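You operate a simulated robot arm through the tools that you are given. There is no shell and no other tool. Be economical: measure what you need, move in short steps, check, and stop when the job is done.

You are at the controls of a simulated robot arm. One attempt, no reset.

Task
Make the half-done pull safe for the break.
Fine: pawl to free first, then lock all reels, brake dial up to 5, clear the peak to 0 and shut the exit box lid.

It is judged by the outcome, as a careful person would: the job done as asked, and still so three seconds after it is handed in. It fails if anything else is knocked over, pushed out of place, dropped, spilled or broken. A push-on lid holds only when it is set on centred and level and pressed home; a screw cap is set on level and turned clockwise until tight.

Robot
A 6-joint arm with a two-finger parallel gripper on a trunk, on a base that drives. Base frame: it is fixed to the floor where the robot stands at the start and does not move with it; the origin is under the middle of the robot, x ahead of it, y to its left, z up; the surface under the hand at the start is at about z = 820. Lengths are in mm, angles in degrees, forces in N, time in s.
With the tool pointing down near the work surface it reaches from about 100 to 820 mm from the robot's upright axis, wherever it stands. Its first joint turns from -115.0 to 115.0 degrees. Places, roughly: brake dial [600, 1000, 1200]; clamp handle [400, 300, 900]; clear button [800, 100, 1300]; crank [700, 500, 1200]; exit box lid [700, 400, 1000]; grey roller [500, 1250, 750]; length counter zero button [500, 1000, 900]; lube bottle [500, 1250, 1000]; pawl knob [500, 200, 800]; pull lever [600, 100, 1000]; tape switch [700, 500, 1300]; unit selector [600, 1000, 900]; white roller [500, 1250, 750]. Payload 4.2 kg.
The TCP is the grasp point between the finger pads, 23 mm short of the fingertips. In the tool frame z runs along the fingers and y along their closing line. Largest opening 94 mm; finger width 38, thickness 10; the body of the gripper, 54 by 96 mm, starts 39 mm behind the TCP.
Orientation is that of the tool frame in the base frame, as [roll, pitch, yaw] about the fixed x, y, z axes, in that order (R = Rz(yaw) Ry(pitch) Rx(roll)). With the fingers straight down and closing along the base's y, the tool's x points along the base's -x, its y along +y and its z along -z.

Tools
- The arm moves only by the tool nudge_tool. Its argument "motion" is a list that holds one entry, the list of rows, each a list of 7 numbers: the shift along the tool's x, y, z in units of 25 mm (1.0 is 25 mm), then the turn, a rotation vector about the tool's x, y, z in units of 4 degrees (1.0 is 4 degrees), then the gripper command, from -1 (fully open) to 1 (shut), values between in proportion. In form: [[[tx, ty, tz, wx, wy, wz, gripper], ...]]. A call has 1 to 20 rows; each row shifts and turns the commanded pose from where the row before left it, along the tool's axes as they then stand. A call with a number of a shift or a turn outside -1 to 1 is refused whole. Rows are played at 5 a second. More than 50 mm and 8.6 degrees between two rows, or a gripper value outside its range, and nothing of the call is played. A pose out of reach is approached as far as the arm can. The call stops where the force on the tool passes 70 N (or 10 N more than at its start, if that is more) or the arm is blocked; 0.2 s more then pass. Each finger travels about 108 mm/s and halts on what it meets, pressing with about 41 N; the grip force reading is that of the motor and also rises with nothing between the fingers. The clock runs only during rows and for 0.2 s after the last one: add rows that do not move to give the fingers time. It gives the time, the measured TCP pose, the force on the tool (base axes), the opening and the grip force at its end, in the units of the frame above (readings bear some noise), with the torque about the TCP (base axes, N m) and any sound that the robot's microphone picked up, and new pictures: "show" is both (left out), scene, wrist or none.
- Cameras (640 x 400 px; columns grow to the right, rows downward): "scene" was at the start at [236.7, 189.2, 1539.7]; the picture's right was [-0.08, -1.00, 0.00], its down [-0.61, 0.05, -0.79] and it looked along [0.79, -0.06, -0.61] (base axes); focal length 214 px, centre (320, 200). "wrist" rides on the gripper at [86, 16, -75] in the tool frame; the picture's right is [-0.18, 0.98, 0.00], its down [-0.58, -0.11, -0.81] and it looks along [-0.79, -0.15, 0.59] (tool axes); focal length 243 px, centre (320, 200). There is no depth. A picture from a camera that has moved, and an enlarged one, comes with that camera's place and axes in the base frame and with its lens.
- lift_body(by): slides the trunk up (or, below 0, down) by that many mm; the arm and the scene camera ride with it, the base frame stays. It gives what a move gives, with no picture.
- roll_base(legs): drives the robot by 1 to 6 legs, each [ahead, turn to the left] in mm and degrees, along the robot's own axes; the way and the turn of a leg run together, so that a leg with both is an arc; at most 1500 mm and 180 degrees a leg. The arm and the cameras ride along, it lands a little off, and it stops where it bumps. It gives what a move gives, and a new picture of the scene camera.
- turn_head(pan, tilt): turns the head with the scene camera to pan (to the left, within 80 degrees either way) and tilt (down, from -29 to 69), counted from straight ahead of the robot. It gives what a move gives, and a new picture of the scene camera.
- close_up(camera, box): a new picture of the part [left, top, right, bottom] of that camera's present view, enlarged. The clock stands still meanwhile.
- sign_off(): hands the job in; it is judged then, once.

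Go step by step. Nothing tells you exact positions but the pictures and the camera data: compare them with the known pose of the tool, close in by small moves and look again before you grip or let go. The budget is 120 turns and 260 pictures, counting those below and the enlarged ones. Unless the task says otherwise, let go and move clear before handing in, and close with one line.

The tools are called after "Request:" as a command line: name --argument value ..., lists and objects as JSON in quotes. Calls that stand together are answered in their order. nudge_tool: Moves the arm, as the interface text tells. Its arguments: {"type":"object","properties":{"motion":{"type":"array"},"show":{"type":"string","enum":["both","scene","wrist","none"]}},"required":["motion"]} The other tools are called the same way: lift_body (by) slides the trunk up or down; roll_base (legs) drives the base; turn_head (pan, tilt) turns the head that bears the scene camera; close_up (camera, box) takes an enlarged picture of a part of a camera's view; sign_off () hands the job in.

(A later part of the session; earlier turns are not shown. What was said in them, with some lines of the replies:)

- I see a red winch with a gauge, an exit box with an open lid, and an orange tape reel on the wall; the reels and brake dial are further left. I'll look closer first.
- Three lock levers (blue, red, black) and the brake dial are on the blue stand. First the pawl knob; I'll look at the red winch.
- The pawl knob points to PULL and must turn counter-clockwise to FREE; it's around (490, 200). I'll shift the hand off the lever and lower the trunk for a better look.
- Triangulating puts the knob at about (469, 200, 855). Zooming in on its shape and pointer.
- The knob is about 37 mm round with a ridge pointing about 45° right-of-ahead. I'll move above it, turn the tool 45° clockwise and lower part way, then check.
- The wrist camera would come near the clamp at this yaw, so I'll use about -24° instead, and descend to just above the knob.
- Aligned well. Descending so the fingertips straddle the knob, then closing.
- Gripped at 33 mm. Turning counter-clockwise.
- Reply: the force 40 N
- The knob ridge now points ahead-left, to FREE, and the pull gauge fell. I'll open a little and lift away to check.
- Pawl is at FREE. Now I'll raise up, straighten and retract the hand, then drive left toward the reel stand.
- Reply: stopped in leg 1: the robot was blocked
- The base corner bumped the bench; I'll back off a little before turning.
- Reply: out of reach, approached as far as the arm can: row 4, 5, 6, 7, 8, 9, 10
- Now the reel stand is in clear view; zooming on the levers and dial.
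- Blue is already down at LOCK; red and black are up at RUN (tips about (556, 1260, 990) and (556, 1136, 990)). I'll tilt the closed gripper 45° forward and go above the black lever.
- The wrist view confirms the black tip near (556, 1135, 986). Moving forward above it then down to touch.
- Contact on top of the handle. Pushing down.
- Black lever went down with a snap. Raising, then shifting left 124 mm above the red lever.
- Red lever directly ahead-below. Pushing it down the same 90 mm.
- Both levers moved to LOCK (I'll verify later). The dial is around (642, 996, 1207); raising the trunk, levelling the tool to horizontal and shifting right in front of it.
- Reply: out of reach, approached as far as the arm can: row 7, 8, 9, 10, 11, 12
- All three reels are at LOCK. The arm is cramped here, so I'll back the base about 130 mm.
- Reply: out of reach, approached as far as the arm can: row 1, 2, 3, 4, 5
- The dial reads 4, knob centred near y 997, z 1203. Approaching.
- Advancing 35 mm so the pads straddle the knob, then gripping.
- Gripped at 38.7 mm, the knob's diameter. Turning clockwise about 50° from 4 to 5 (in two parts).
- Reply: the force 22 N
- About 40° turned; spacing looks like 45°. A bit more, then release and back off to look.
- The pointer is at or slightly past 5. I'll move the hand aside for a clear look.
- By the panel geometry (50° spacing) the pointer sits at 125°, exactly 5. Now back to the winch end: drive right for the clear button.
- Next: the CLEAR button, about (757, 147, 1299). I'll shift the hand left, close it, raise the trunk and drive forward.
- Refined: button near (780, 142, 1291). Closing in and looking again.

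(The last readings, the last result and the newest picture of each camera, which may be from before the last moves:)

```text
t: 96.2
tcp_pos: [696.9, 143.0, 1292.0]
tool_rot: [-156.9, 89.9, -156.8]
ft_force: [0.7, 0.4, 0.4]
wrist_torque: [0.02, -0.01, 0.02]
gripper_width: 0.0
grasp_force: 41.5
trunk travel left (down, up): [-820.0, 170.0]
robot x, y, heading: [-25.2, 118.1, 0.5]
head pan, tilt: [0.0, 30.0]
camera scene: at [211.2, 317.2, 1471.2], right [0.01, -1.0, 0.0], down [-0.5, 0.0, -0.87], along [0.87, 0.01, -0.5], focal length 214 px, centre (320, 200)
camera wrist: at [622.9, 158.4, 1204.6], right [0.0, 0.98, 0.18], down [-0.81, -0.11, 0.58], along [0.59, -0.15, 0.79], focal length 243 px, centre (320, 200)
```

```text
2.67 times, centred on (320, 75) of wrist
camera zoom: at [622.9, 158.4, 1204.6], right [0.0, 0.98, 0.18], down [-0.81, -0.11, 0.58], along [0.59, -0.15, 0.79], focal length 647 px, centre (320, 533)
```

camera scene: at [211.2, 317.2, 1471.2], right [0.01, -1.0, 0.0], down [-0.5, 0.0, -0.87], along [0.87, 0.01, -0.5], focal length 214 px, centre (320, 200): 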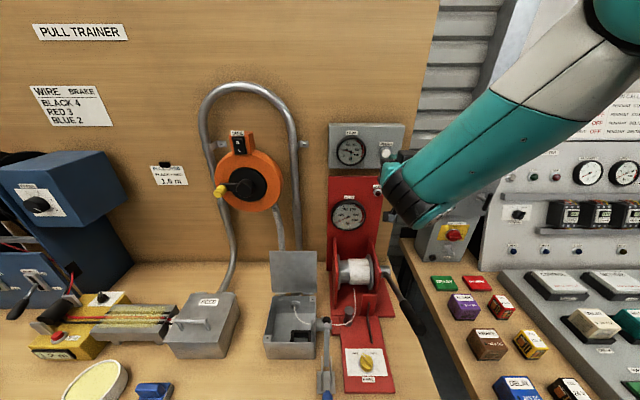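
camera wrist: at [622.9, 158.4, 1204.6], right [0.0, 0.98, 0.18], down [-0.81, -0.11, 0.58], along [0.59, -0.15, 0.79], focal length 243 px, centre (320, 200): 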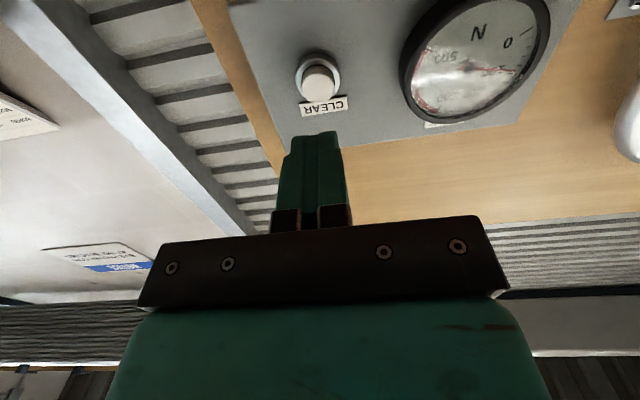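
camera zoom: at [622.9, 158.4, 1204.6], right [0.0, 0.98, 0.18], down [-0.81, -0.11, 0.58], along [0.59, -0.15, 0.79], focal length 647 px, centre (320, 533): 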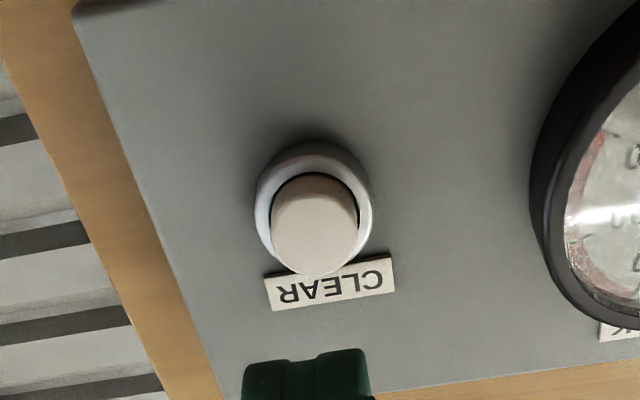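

Button face at (781, 142, 1290), straight ahead. Pressing in gently.

Request:
nudge_tool --motion '[[[0.08, -0.03, 1, 0, 0, 0, 1], [0, 0, 1, 0, 0, 0, 1], [0, 0, 0.4, 0, 0, 0, 1], [0, 0, 0.12, 0, 0, 0, 1], [0, 0, 0.12, 0, 0, 0, 1], [0, 0, 0, 0, 0, 0, 1]]]'

Request:
close_up --camera "scene" --box '[310, 110, 430, 185]'

```text
t: 97.6
tcp_pos: [762.0, 141.0, 1290.7]
tool_rot: [-178.5, 89.9, -178.5]
ft_force: [-25.0, 0.4, -5.8]
wrist_torque: [-0.06, 0.11, 0.02]
gripper_width: 0.1
grasp_force: 41.3
trunk travel left (down, up): [-820.0, 170.0]
robot x, y, heading: [-29.2, 119.4, 0.6]
head pan, tilt: [0.0, 30.0]
heard: click
camera scene: at [209.8, 317.2, 1471.4], right [0.01, -1.0, 0.0], down [-0.5, 0.0, -0.87], along [0.87, 0.01, -0.5], focal length 214 px, centre (320, 200)
camera wrist: at [687.4, 157.3, 1202.6], right [0.0, 0.98, 0.18], down [-0.81, -0.11, 0.58], along [0.59, -0.15, 0.79], focal length 243 px, centre (320, 200)
```

scene: 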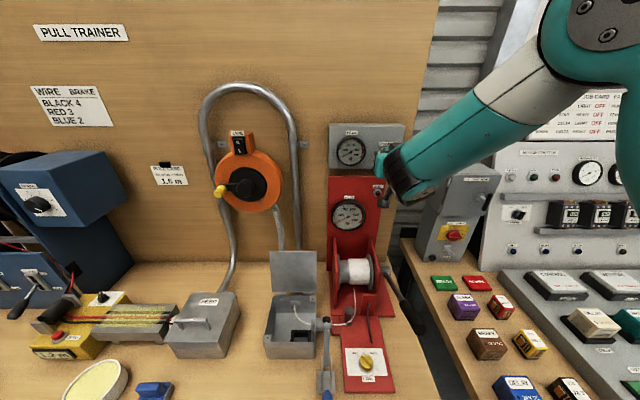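
wrist: 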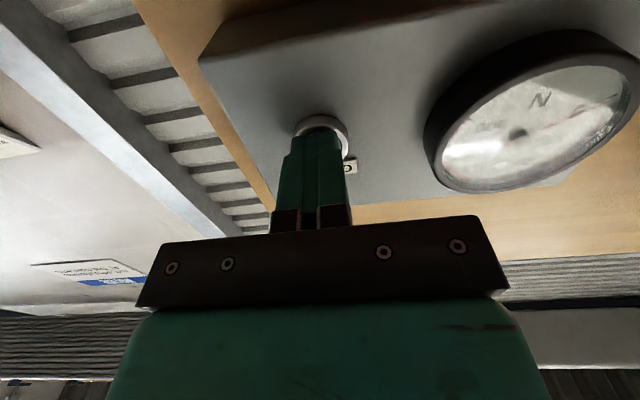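

```text
5.33 times, centred on (370, 148) of scene
camera zoom: at [209.8, 317.2, 1471.4], right [0.01, -1.0, 0.0], down [-0.5, 0.0, -0.87], along [0.87, 0.01, -0.5], focal length 1144 px, centre (53, 480)
```

zoom: 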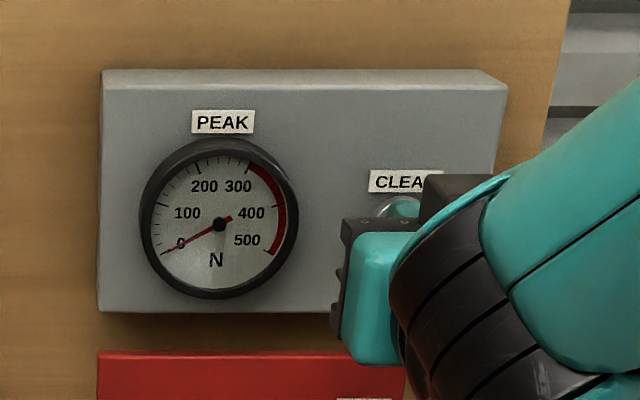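

Click heard and the peak needle is at 0. Backing off, then examining the exit box lid.

Request:
nudge_tool --motion '[[[0, 0, -0.4, 0, 0, 0, 1], [0, 0, -1, 0, 0, 0, 1], [0, 0, -1, 0, 0, 0, 1], [-0.3, 0, -1, 0, 0, 0, 1]]]' --show "none"

Request:
close_up --camera "scene" --box '[230, 230, 390, 330]'

Request:
close_up --camera "scene" --box '[310, 110, 430, 185]'

Request:
turn_head --pan 0 --tilt 50

Request:
close_up --camera "scene" --box '[230, 140, 390, 240]'

```text
t: 98.6
tcp_pos: [679.3, 139.4, 1297.6]
tool_rot: [38.2, 89.8, 38.1]
ft_force: [0.0, 0.1, -0.7]
wrist_torque: [0.02, -0.01, -0.01]
gripper_width: 0.0
grasp_force: 41.0
trunk travel left (down, up): [-820.0, 170.0]
robot x, y, heading: [-26.6, 122.9, 0.2]
head pan, tilt: [0.0, 30.0]
```

```text
4.00 times, centred on (310, 280) of scene
camera zoom: at [211.9, 317.1, 1471.1], right [0.01, -1.0, 0.0], down [-0.5, 0.0, -0.87], along [0.87, 0.01, -0.5], focal length 858 px, centre (360, -120)
```

zoom: 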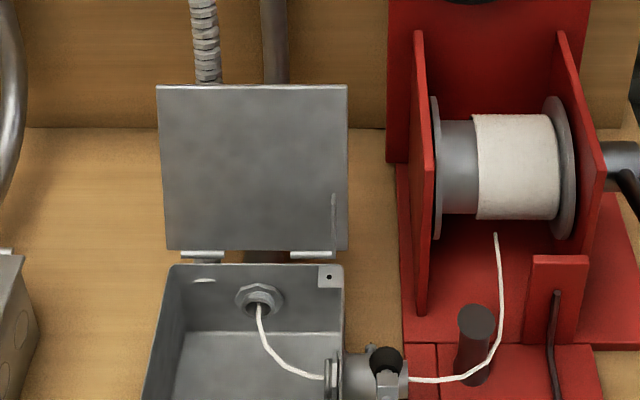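

```text
5.33 times, centred on (370, 148) of scene
camera zoom: at [211.9, 317.1, 1471.1], right [0.01, -1.0, 0.0], down [-0.5, 0.0, -0.87], along [0.87, 0.01, -0.5], focal length 1144 px, centre (53, 480)
```

zoom: 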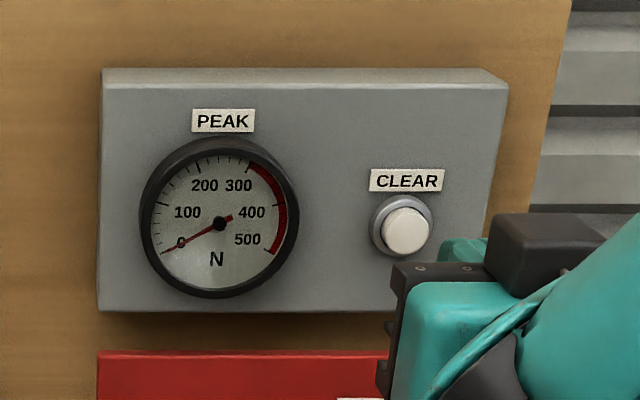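

```text
t: 99.5
tcp_pos: [679.4, 139.8, 1296.7]
tool_rot: [33.8, 89.9, 33.9]
ft_force: [-0.3, 0.1, -0.4]
wrist_torque: [0.01, -0.01, 0.01]
gripper_width: 0.2
grasp_force: 40.9
trunk travel left (down, up): [-820.0, 170.0]
robot x, y, heading: [-29.8, 121.7, 0.2]
head pan, tilt: [0.0, 50.0]
camera scene: at [198.0, 317.0, 1441.7], right [0.01, -1.0, 0.0], down [-0.77, -0.01, -0.64], along [0.64, 0.01, -0.77], focal length 214 px, centre (320, 200)
```

scene: 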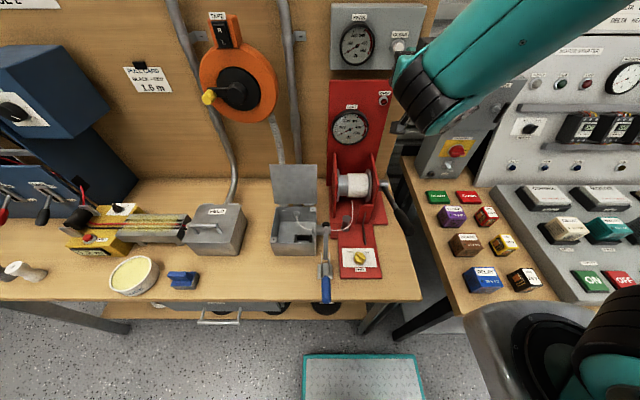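

```text
4.00 times, centred on (310, 190) of scene
camera zoom: at [198.0, 317.0, 1441.7], right [0.01, -1.0, 0.0], down [-0.77, -0.01, -0.64], along [0.64, 0.01, -0.77], focal length 858 px, centre (360, 240)
```

zoom: 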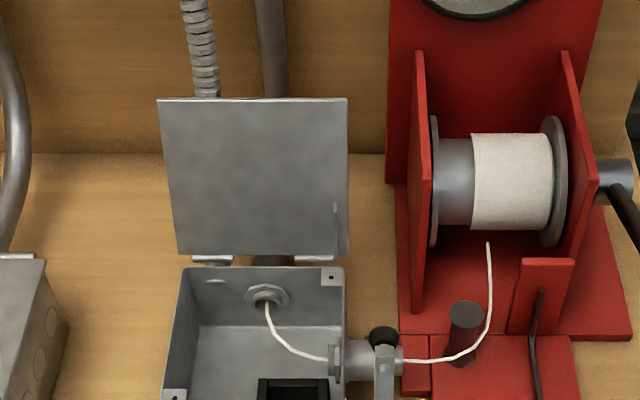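

Peak reads 0. The lid's hinge is about (640, 405, 897), its top edge (660, 396, 1047). I'll turn the tool down, retract, and move left in front of the box.

Request:
nudge_tool --motion '[[[0, 0, -0.5, 0, 1, 0, 1], [0, 0, -0.5, 0, 1, 0, 1], [0, 0, -0.5, 0, 1, 0, 1], [0, 0, 0, 0, 1, 0, 1], [0, 0, 0, 0, 1, 0, 1], [0, 0, 0, 0, 1, 0, 1], [0, 0, 0, 0, 1, 0, 1], [0, 0, 0, 0, 1, 0, 1], [0, 0, 0, 0, 1, 0, 1], [0, 0, 0, 0, 1, 0, 1], [0, 0, 0, 0, 1, 0, 1], [0, 0, 0, 0, 1, 0, 1], [0, 0, 0, 0, 1, 0, 1], [0, 0, 0, 0, 1, 0, 1], [0, 0, 0, 0, 1, 0, 1], [0, 0, 0, 0, 1, 0, 1], [0, 0, 0, 0, 1, 0, 1], [0, 0, 0, 0, 1, 0, 1], [0, 0, 0, 0, 1, 0, 1], [0, 0, 0, 0, 1, 0, 1]]]' --show "none"

Request:
nudge_tool --motion '[[[1, 0, 0, 0, 1, 0, 1], [1, 0, 0, 0, 1, 0, 1], [1, 0, 0, 0, 0.5, 0, 1], [1, 0, 0, 0, 0, 0, 1], [1, 0.5, 0, 0, 0, 0, 1], [1, 1, 0, 0, 0, 0, 1], [1, 1, 0, 0, 0, 0, 1], [0, 1, 0, 0, 0, 0, 1], [0, 1, 0, 0, 0, 0, 1], [0, 1, 0, 0, 0, 0, 1], [0, 1, 0, 0, 0, 0, 1], [0, 1, 0, 0, 0, 0, 1], [0, 1, 0, 0, 0, 0, 1], [0, 1, 0, 0, 0, 0, 1], [0, 0.7, 0, 0, 0, 0, 1]]]' --show "scene"

```text
t: 103.7
tcp_pos: [641.0, 142.9, 1300.8]
tool_rot: [-180.0, 10.0, -179.9]
ft_force: [0.2, -0.4, -0.3]
wrist_torque: [0.02, -0.02, -0.01]
gripper_width: 0.1
grasp_force: 40.9
trunk travel left (down, up): [-820.0, 170.0]
robot x, y, heading: [-31.4, 121.4, 0.4]
head pan, tilt: [0.0, 50.0]
```

```text
t: 106.9
tcp_pos: [467.4, 397.2, 1291.1]
tool_rot: [180.0, -0.1, -179.8]
ft_force: [-0.1, 0.6, -0.5]
wrist_torque: [0.03, -0.02, 0.02]
gripper_width: 0.1
grasp_force: 40.9
trunk travel left (down, up): [-820.0, 170.0]
robot x, y, heading: [-26.9, 119.0, 0.4]
head pan, tilt: [0.0, 50.0]
camera scene: at [198.0, 316.8, 1441.7], right [0.01, -1.0, 0.0], down [-0.77, -0.01, -0.64], along [0.64, 0.01, -0.77], focal length 214 px, centre (320, 200)
```

scene: 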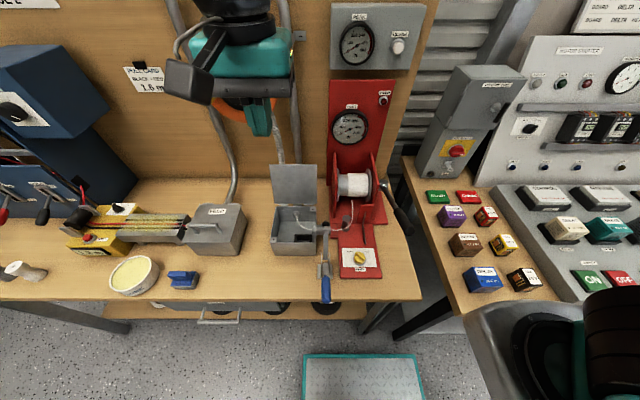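

Lowering the trunk, then looking behind the lid.

Request:
lift_body --by -140

Request:
nudge_tool --motion '[[[-1, -0.45, 0, 0, 0, 0, 1], [-1, -0.45, 0, 0, 0, 0, 1], [-1, -0.45, 0, 0, 0, 0, 1], [-1, -0.45, 0, 0, 0, 0, 1]]]'

Request:
close_up --camera "scene" --box '[210, 50, 410, 250]'

```text
t: 108.5
tcp_pos: [466.6, 397.0, 1151.8]
tool_rot: [-179.9, 0.2, 179.9]
ft_force: [0.3, 0.1, -0.1]
wrist_torque: [0.02, -0.02, 0.0]
gripper_width: 0.1
grasp_force: 41.3
trunk travel left (down, up): [-680.0, 310.0]
robot x, y, heading: [-28.5, 123.1, 0.5]
head pan, tilt: [0.0, 50.0]
```

```text
t: 109.5
tcp_pos: [566.5, 352.0, 1152.6]
tool_rot: [-179.9, 0.1, -179.8]
ft_force: [0.0, 0.7, -0.3]
wrist_torque: [-0.01, 0.0, 0.02]
gripper_width: 0.2
grasp_force: 41.0
trunk travel left (down, up): [-680.0, 310.0]
robot x, y, heading: [-27.5, 120.8, 0.4]
head pan, tilt: [0.0, 50.0]
camera scene: at [197.7, 317.2, 1301.7], right [0.01, -1.0, 0.0], down [-0.77, -0.01, -0.64], along [0.64, 0.01, -0.77], focal length 214 px, centre (320, 200)
camera wrist: at [479.8, 368.2, 1226.6], right [0.18, 0.98, 0.0], down [0.58, -0.11, 0.81], along [0.79, -0.15, -0.59], focal length 243 px, centre (320, 200)
```

scene: 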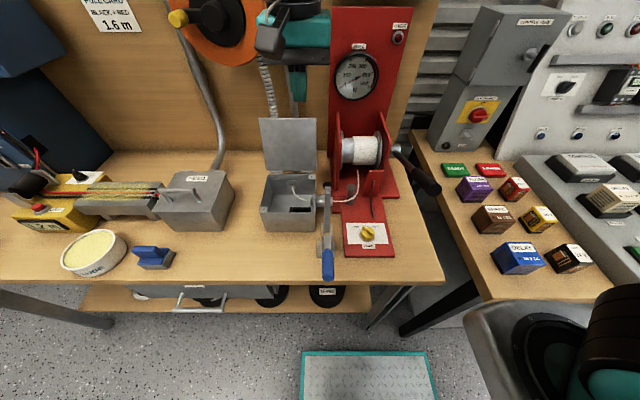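
wrist: 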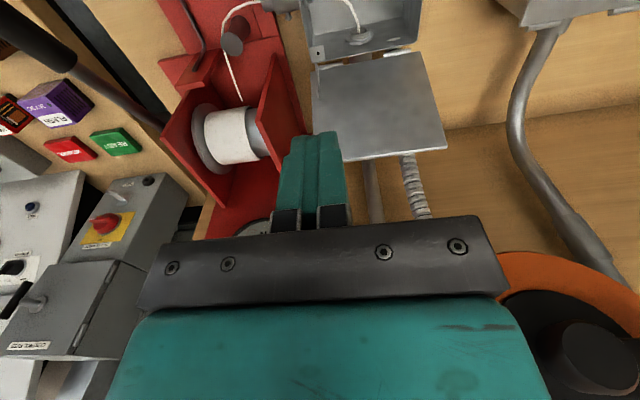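

```text
2.00 times, centred on (310, 150) of scene
camera zoom: at [197.7, 317.2, 1301.7], right [0.01, -1.0, 0.0], down [-0.77, -0.01, -0.64], along [0.64, 0.01, -0.77], focal length 429 px, centre (340, 300)
```

zoom: 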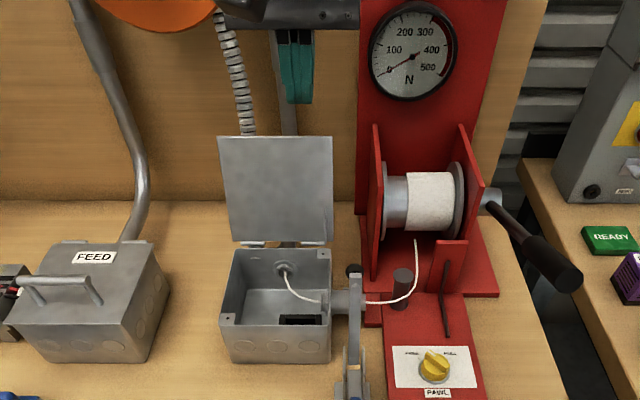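

Lid top edge is at x≈656, z≈1045, y 335–459. I'll go over it at y≈360 and dip the closed fingertips behind it.

Request:
nudge_tool --motion '[[[-1, 0.3, 0, 0, 0, 0, 1], [-1, 0, 0, 0, 0, 0, 1], [-1, 0, 0, 0, 0, 0, 1], [-1, 0, 0, 0, 0, 0, 1], [-1, 0, 0, 0, 0, 0, 1], [-0.2, 0, 0, 0, 0, 0, 1], [0, 0, 1, 0, 0, 0, 1], [0, 0, 1, 0, 0, 0, 1], [0, 0, 1, 0, 0, 0, 1]]]'

Request:
close_up --camera "scene" --box '[230, 50, 390, 150]'

```text
t: 111.5
tcp_pos: [696.8, 360.1, 1077.6]
tool_rot: [180.0, 0.1, 180.0]
ft_force: [-0.4, -0.4, 0.1]
wrist_torque: [0.02, -0.04, -0.01]
gripper_width: 0.0
grasp_force: 40.7
trunk travel left (down, up): [-680.0, 310.0]
robot x, y, heading: [-25.9, 119.7, 0.2]
head pan, tilt: [0.0, 50.0]
camera scene: at [197.9, 317.0, 1301.7], right [0.01, -1.0, 0.0], down [-0.77, -0.01, -0.64], along [0.64, 0.01, -0.77], focal length 214 px, centre (320, 200)
camera wrist: at [609.9, 376.0, 1151.5], right [0.18, 0.98, 0.0], down [0.58, -0.11, 0.81], along [0.79, -0.15, -0.59], focal length 243 px, centre (320, 200)
```

scene: 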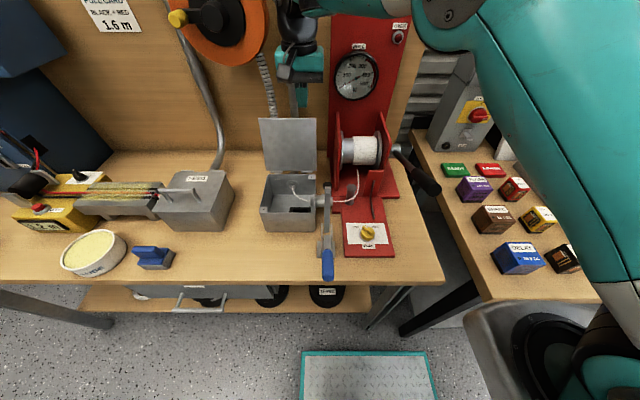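
wrist: 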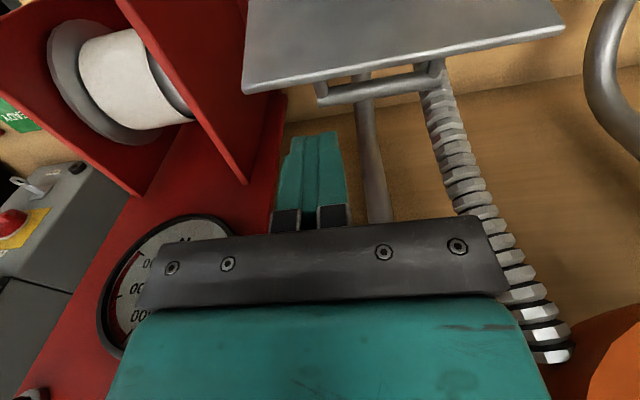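

```text
4.00 times, centred on (310, 100) of scene
camera zoom: at [197.9, 317.0, 1301.7], right [0.01, -1.0, 0.0], down [-0.77, -0.01, -0.64], along [0.64, 0.01, -0.77], focal length 858 px, centre (360, 600)
```

zoom: 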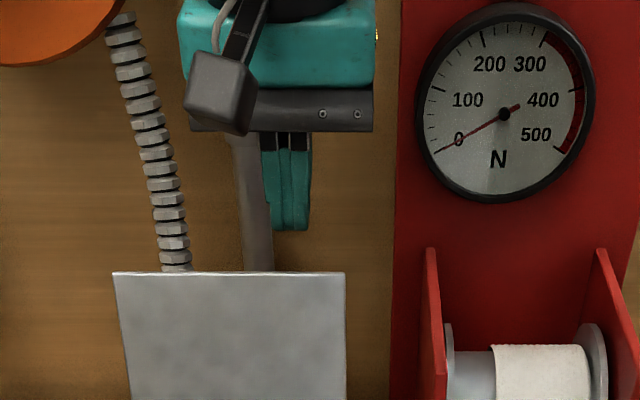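

There's a handle bar on the lid's outer face, ending near y≈360. I'll shift to y≈346, dip just below the top edge, and draw it forward.

Request:
nudge_tool --motion '[[[0, -0.56, 0, 0, 0, 0, 1], [0, 0, 0.7, 0, 0, 0, 1], [0, 0, 0.68, 0, 0, 0, 1], [0.5, 0, 0, 0, 0, 0, 1], [0.5, 0, 0, 0, 0, 0, 1], [0.5, 0, 0, 0, 0, 0, 1], [0.5, 0, 0, 0, 0, 0, 1]]]'

Request:
close_up --camera "scene" --box '[230, 80, 390, 180]'

```text
t: 113.1
tcp_pos: [649.5, 346.8, 1047.4]
tool_rot: [179.6, 0.5, 179.9]
ft_force: [9.1, 0.1, 28.7]
wrist_torque: [0.27, -0.72, -0.08]
gripper_width: 0.0
grasp_force: 40.5
trunk travel left (down, up): [-680.0, 310.0]
robot x, y, heading: [-29.7, 119.2, 0.4]
head pan, tilt: [0.0, 50.0]
camera scene: at [197.7, 316.6, 1302.4], right [0.01, -1.0, 0.0], down [-0.77, -0.01, -0.64], along [0.64, 0.01, -0.77], focal length 214 px, centre (320, 200)
camera wrist: at [561.3, 361.8, 1120.4], right [0.19, 0.98, 0.01], down [0.57, -0.12, 0.81], along [0.8, -0.15, -0.58], focal length 243 px, centre (320, 200)
```

scene: 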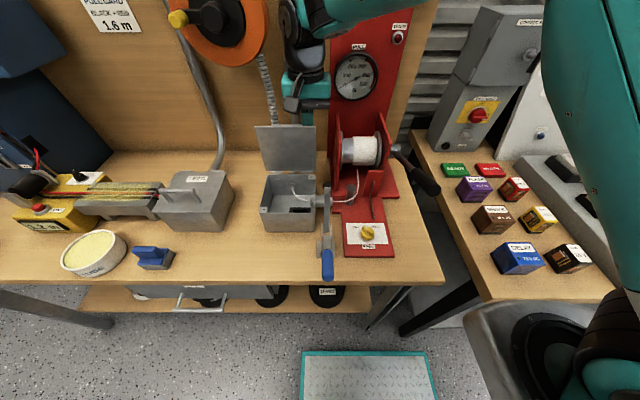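
wrist: 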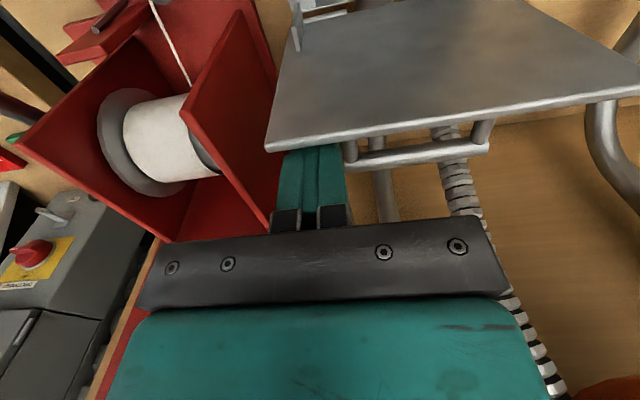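

```text
4.00 times, centred on (310, 130) of scene
camera zoom: at [197.7, 316.6, 1302.4], right [0.01, -1.0, 0.0], down [-0.77, -0.01, -0.64], along [0.64, 0.01, -0.77], focal length 858 px, centre (360, 480)
```

zoom: 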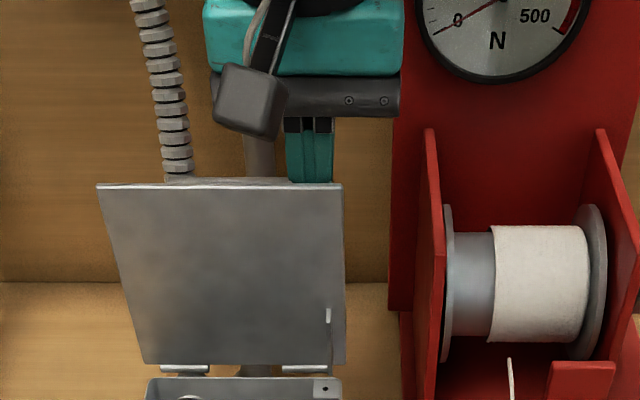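

The lid is moving forward; the fingertip seems to touch the handle post. I'll shift slightly right and up and keep drawing it forward.

Request:
nudge_tool --motion '[[[-0.1, 0, -0.2, 0, 0, 0, 1], [0, -0.4, 0, 0, 0, 0, 1], [0.5, 0, 0, 0, 0, 0, 1], [0.5, 0, 0, 0, 0, 0, 1], [0.5, 0, 0, 0, 0, 0, 1]]]'

Request:
close_up --camera "scene" --box '[230, 80, 390, 180]'

```text
t: 114.3
tcp_pos: [610.9, 335.7, 1046.8]
tool_rot: [-180.0, 0.0, -179.8]
ft_force: [-0.4, 0.0, -0.8]
wrist_torque: [0.03, 0.0, -0.02]
gripper_width: 0.0
grasp_force: 41.4
trunk travel left (down, up): [-680.0, 310.0]
robot x, y, heading: [-25.1, 117.4, 0.5]
head pan, tilt: [0.0, 50.0]
camera scene: at [198.2, 317.1, 1301.6], right [0.01, -1.0, 0.0], down [-0.77, -0.01, -0.64], along [0.64, 0.0, -0.77], focal length 214 px, centre (320, 200)
camera wrist: at [524.8, 350.8, 1120.5], right [0.18, 0.98, 0.0], down [0.58, -0.11, 0.81], along [0.79, -0.15, -0.59], focal length 243 px, centre (320, 200)
```

scene: 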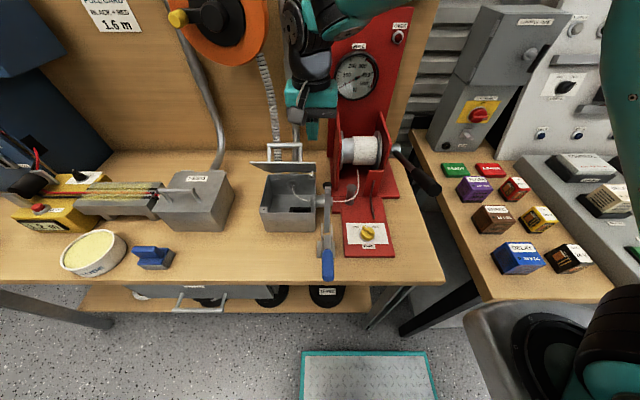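
wrist: 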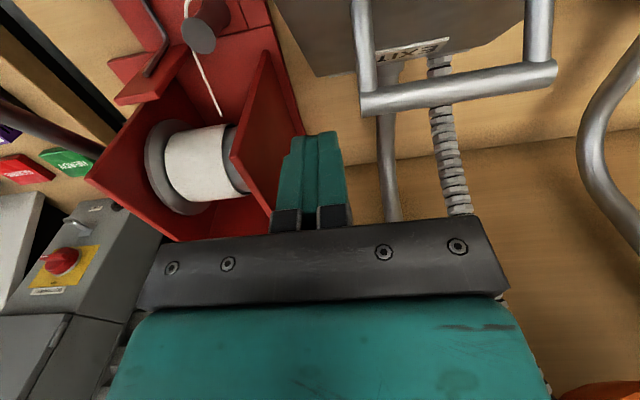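

```text
4.00 times, centred on (310, 130) of scene
camera zoom: at [198.2, 317.1, 1301.6], right [0.01, -1.0, 0.0], down [-0.77, -0.01, -0.64], along [0.64, 0.0, -0.77], focal length 858 px, centre (360, 480)
```

zoom: 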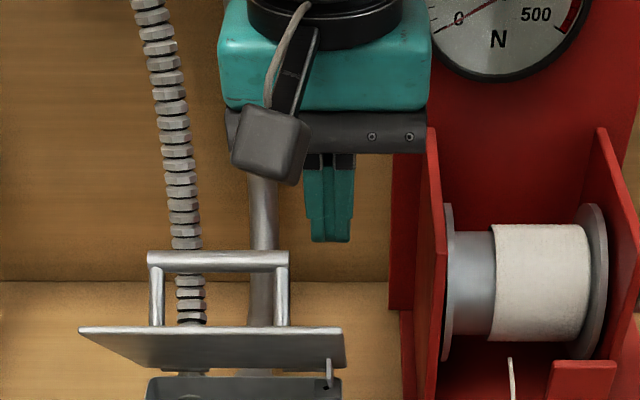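

The lid passed vertical and is coming down. Lifting the hand clear and looking.

Request:
nudge_tool --motion '[[[0, 0, -1, 0, 0, 0, 1], [0, 0, -1, 0, 0, 0, 1], [0, 0, 0, 0, 0, 0, 1], [0, 0, 0, 0, 0, 0, 1]]]'

Request:
close_up --camera "scene" --box '[230, 130, 390, 230]'

```text
t: 115.3
tcp_pos: [612.2, 336.0, 1097.8]
tool_rot: [-180.0, 0.2, 180.0]
ft_force: [-0.4, -0.5, -0.4]
wrist_torque: [-0.01, 0.0, 0.0]
gripper_width: 0.0
grasp_force: 41.0
trunk travel left (down, up): [-680.0, 310.0]
robot x, y, heading: [-23.5, 119.8, 0.1]
head pan, tilt: [0.0, 50.0]
camera scene: at [198.0, 317.1, 1301.7], right [0.01, -1.0, 0.0], down [-0.77, -0.01, -0.64], along [0.64, 0.0, -0.77], focal length 214 px, centre (320, 200)
camera wrist: at [525.1, 351.1, 1171.8], right [0.18, 0.98, 0.0], down [0.58, -0.11, 0.81], along [0.79, -0.15, -0.59], focal length 243 px, centre (320, 200)
```

scene: 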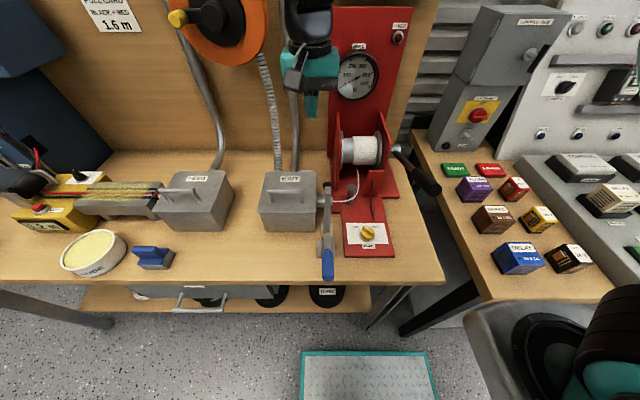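
wrist: 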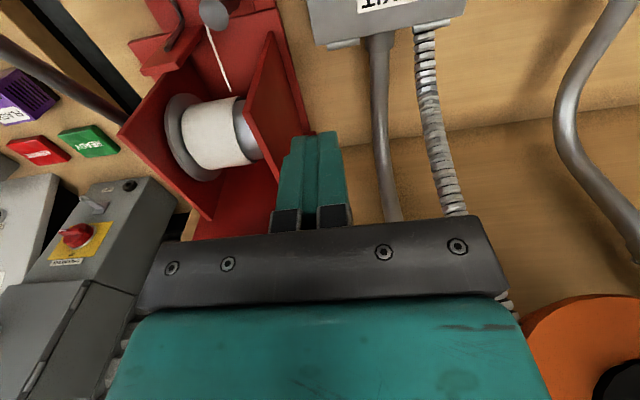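

```text
4.00 times, centred on (310, 180) of scene
camera zoom: at [198.0, 317.1, 1301.7], right [0.01, -1.0, 0.0], down [-0.77, -0.01, -0.64], along [0.64, 0.0, -0.77], focal length 858 px, centre (360, 280)
```

zoom: 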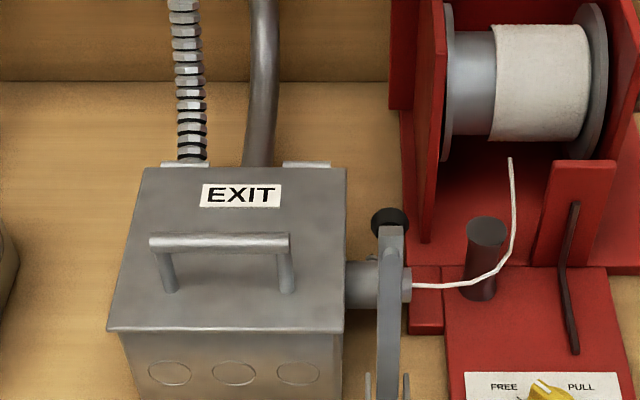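

The lid has shut. Checking its front edge, the pawl and whether anything shifted.

Request:
close_up --camera "scene" --box '[250, 170, 346, 230]'

Request:
lift_body --by -150

Request:
turn_head --pan 0 --tilt 30

Request:
close_up --camera "scene" --box '[240, 170, 400, 270]'

```text
6.67 times, centred on (298, 200) of scene
camera zoom: at [198.0, 317.1, 1301.7], right [0.01, -1.0, 0.0], down [-0.77, -0.01, -0.64], along [0.64, 0.0, -0.77], focal length 1430 px, centre (467, 200)
```

zoom: 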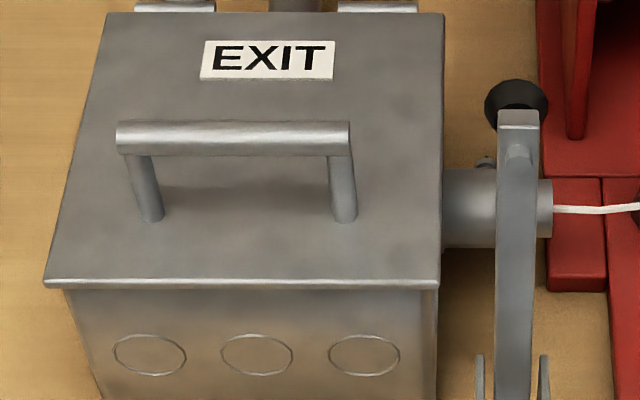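

```text
t: 117.1
tcp_pos: [612.9, 334.9, 948.2]
tool_rot: [179.9, 0.1, -180.0]
ft_force: [0.4, -0.1, 0.3]
wrist_torque: [0.03, 0.0, -0.01]
gripper_width: 0.0
grasp_force: 40.7
trunk travel left (down, up): [-530.0, 460.0]
robot x, y, heading: [-25.5, 116.9, 0.2]
head pan, tilt: [0.0, 50.0]
```

```text
t: 117.9
tcp_pos: [611.2, 334.8, 947.2]
tool_rot: [180.0, 0.0, 180.0]
ft_force: [-0.8, -0.1, 0.5]
wrist_torque: [-0.02, 0.04, 0.0]
gripper_width: 0.0
grasp_force: 41.0
trunk travel left (down, up): [-530.0, 460.0]
robot x, y, heading: [-28.9, 121.0, 0.4]
head pan, tilt: [0.0, 30.0]
camera scene: at [211.4, 317.2, 1181.1], right [0.01, -1.0, 0.0], down [-0.5, 0.0, -0.87], along [0.87, 0.01, -0.5], focal length 214 px, centre (320, 200)
```

scene: 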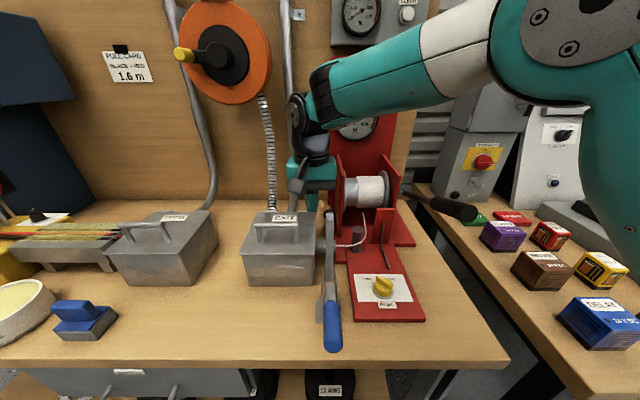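

```text
4.00 times, centred on (320, 220) of scene
camera zoom: at [211.4, 317.2, 1181.1], right [0.01, -1.0, 0.0], down [-0.5, 0.0, -0.87], along [0.87, 0.01, -0.5], focal length 858 px, centre (320, 120)
```

zoom: 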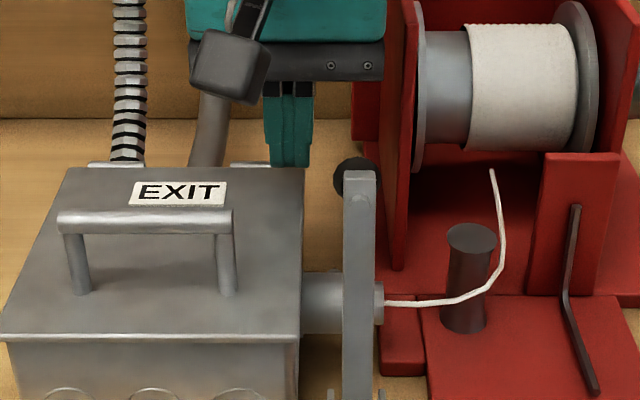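

The lid sits flat and shut. Raising clear and doing a final check of the gauges and reels.

Request:
lift_body --by 350

Request:
nudge_tool --motion '[[[1, 0, 0, 0, 0, 0, 0], [1, 0, 0, 0, 0, 0, 0], [1, -1, 0, 0, 0, 0, 0], [1, -1, 0, 0, 0, 0, 0], [0, -1, 0, 0, 0, 0, 0], [0, -1, 0, 0, 0, 0, 0], [0, -1, 0, 0, 0, 0, 0]]]' --show "none"

Request:
turn_head --pan 40 --tilt 30

Request:
close_up --camera "scene" --box '[200, 60, 400, 220]'

Request:
turn_head --pan 0 --tilt 40

Request:
close_up --camera "scene" --box '[260, 60, 440, 300]'

```text
t: 121.3
tcp_pos: [611.8, 334.4, 1299.1]
tool_rot: [180.0, 0.1, -180.0]
ft_force: [0.0, -0.5, -0.4]
wrist_torque: [-0.01, 0.03, 0.0]
gripper_width: 0.0
grasp_force: 40.8
trunk travel left (down, up): [-880.0, 110.0]
robot x, y, heading: [-26.8, 117.9, 0.4]
head pan, tilt: [0.0, 30.0]
```

```text
t: 122.9
tcp_pos: [511.5, 208.8, 1299.2]
tool_rot: [-179.9, 0.1, -179.9]
ft_force: [0.2, 0.1, 0.3]
wrist_torque: [-0.03, 0.01, -0.03]
gripper_width: 47.0
grasp_force: 0.1
trunk travel left (down, up): [-880.0, 110.0]
robot x, y, heading: [-24.6, 118.9, 0.7]
head pan, tilt: [0.0, 30.0]
```

```text
t: 124.0
tcp_pos: [511.9, 209.4, 1298.8]
tool_rot: [180.0, 0.0, -180.0]
ft_force: [-0.3, 0.5, -0.5]
wrist_torque: [-0.01, -0.01, 0.04]
gripper_width: 46.9
grasp_force: 0.1
trunk travel left (down, up): [-880.0, 110.0]
robot x, y, heading: [-28.5, 123.0, 0.4]
head pan, tilt: [40.0, 30.0]
camera scene: at [189.9, 375.1, 1531.2], right [0.65, -0.76, 0.0], down [-0.38, -0.32, -0.87], along [0.66, 0.56, -0.5], focal length 214 px, centre (320, 200)
```

scene: 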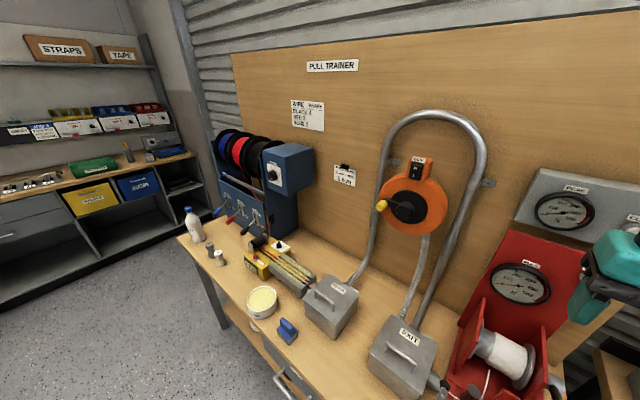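

```text
2.50 times, centred on (300, 140) of scene
camera zoom: at [189.9, 375.1, 1531.2], right [0.65, -0.76, 0.0], down [-0.38, -0.32, -0.87], along [0.66, 0.56, -0.5], focal length 536 px, centre (370, 350)
```

zoom: 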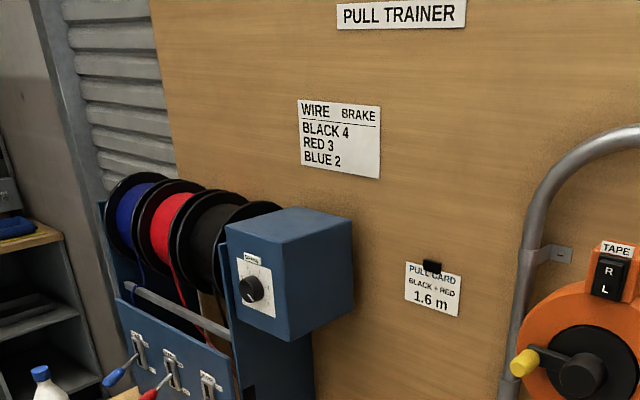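

```text
t: 125.1
tcp_pos: [510.8, 209.3, 1298.5]
tool_rot: [179.9, 0.0, 180.0]
ft_force: [0.1, 0.0, -0.1]
wrist_torque: [-0.03, 0.02, 0.02]
gripper_width: 47.2
grasp_force: 0.0
trunk travel left (down, up): [-880.0, 110.0]
robot x, y, heading: [-29.2, 116.9, 0.5]
head pan, tilt: [0.0, 40.0]
camera scene: at [206.0, 317.2, 1515.9], right [0.01, -1.0, 0.0], down [-0.64, -0.01, -0.77], along [0.77, 0.01, -0.64], focal length 214 px, centre (320, 200)
```

scene: 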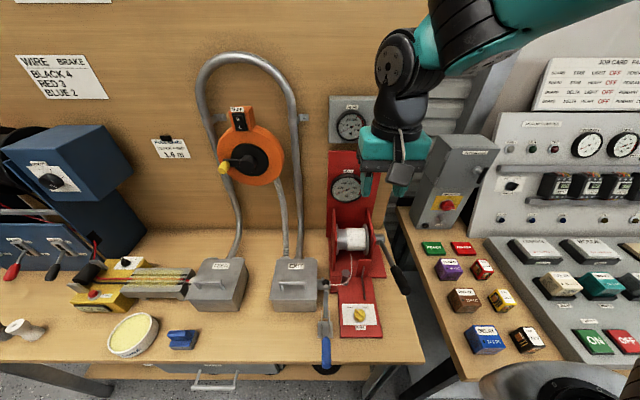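

```text
1.67 times, centred on (350, 180) of scene
camera zoom: at [206.0, 317.2, 1515.9], right [0.01, -1.0, 0.0], down [-0.64, -0.01, -0.77], along [0.77, 0.01, -0.64], focal length 358 px, centre (270, 233)
```

zoom: 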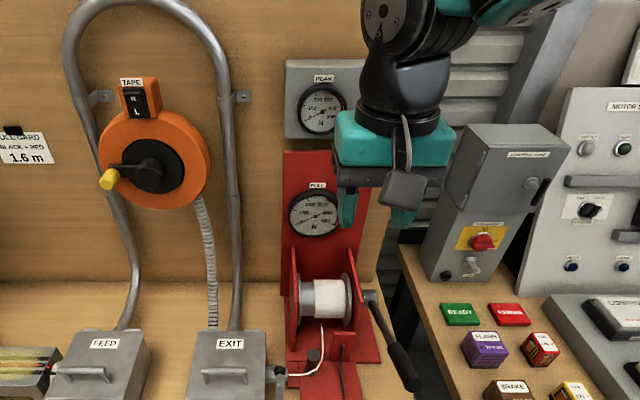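

Everything shows as asked: pawl at FREE, all three reels at LOCK, brake dial at 5, peak at 0 and the exit box lid shut. The hand is clear, so I'm handing in.

Request:
sign_off

```text
The job is handed in.
```

The half-done pull is safe for the break: the pawl went to FREE first, then all three reels to LOCK, the brake dial to 5, the peak to 0, and the exit box lid shut. The blue reel was already locked. While turning near the start, the base corner bumped the bench once; I saw nothing out of place afterwards.
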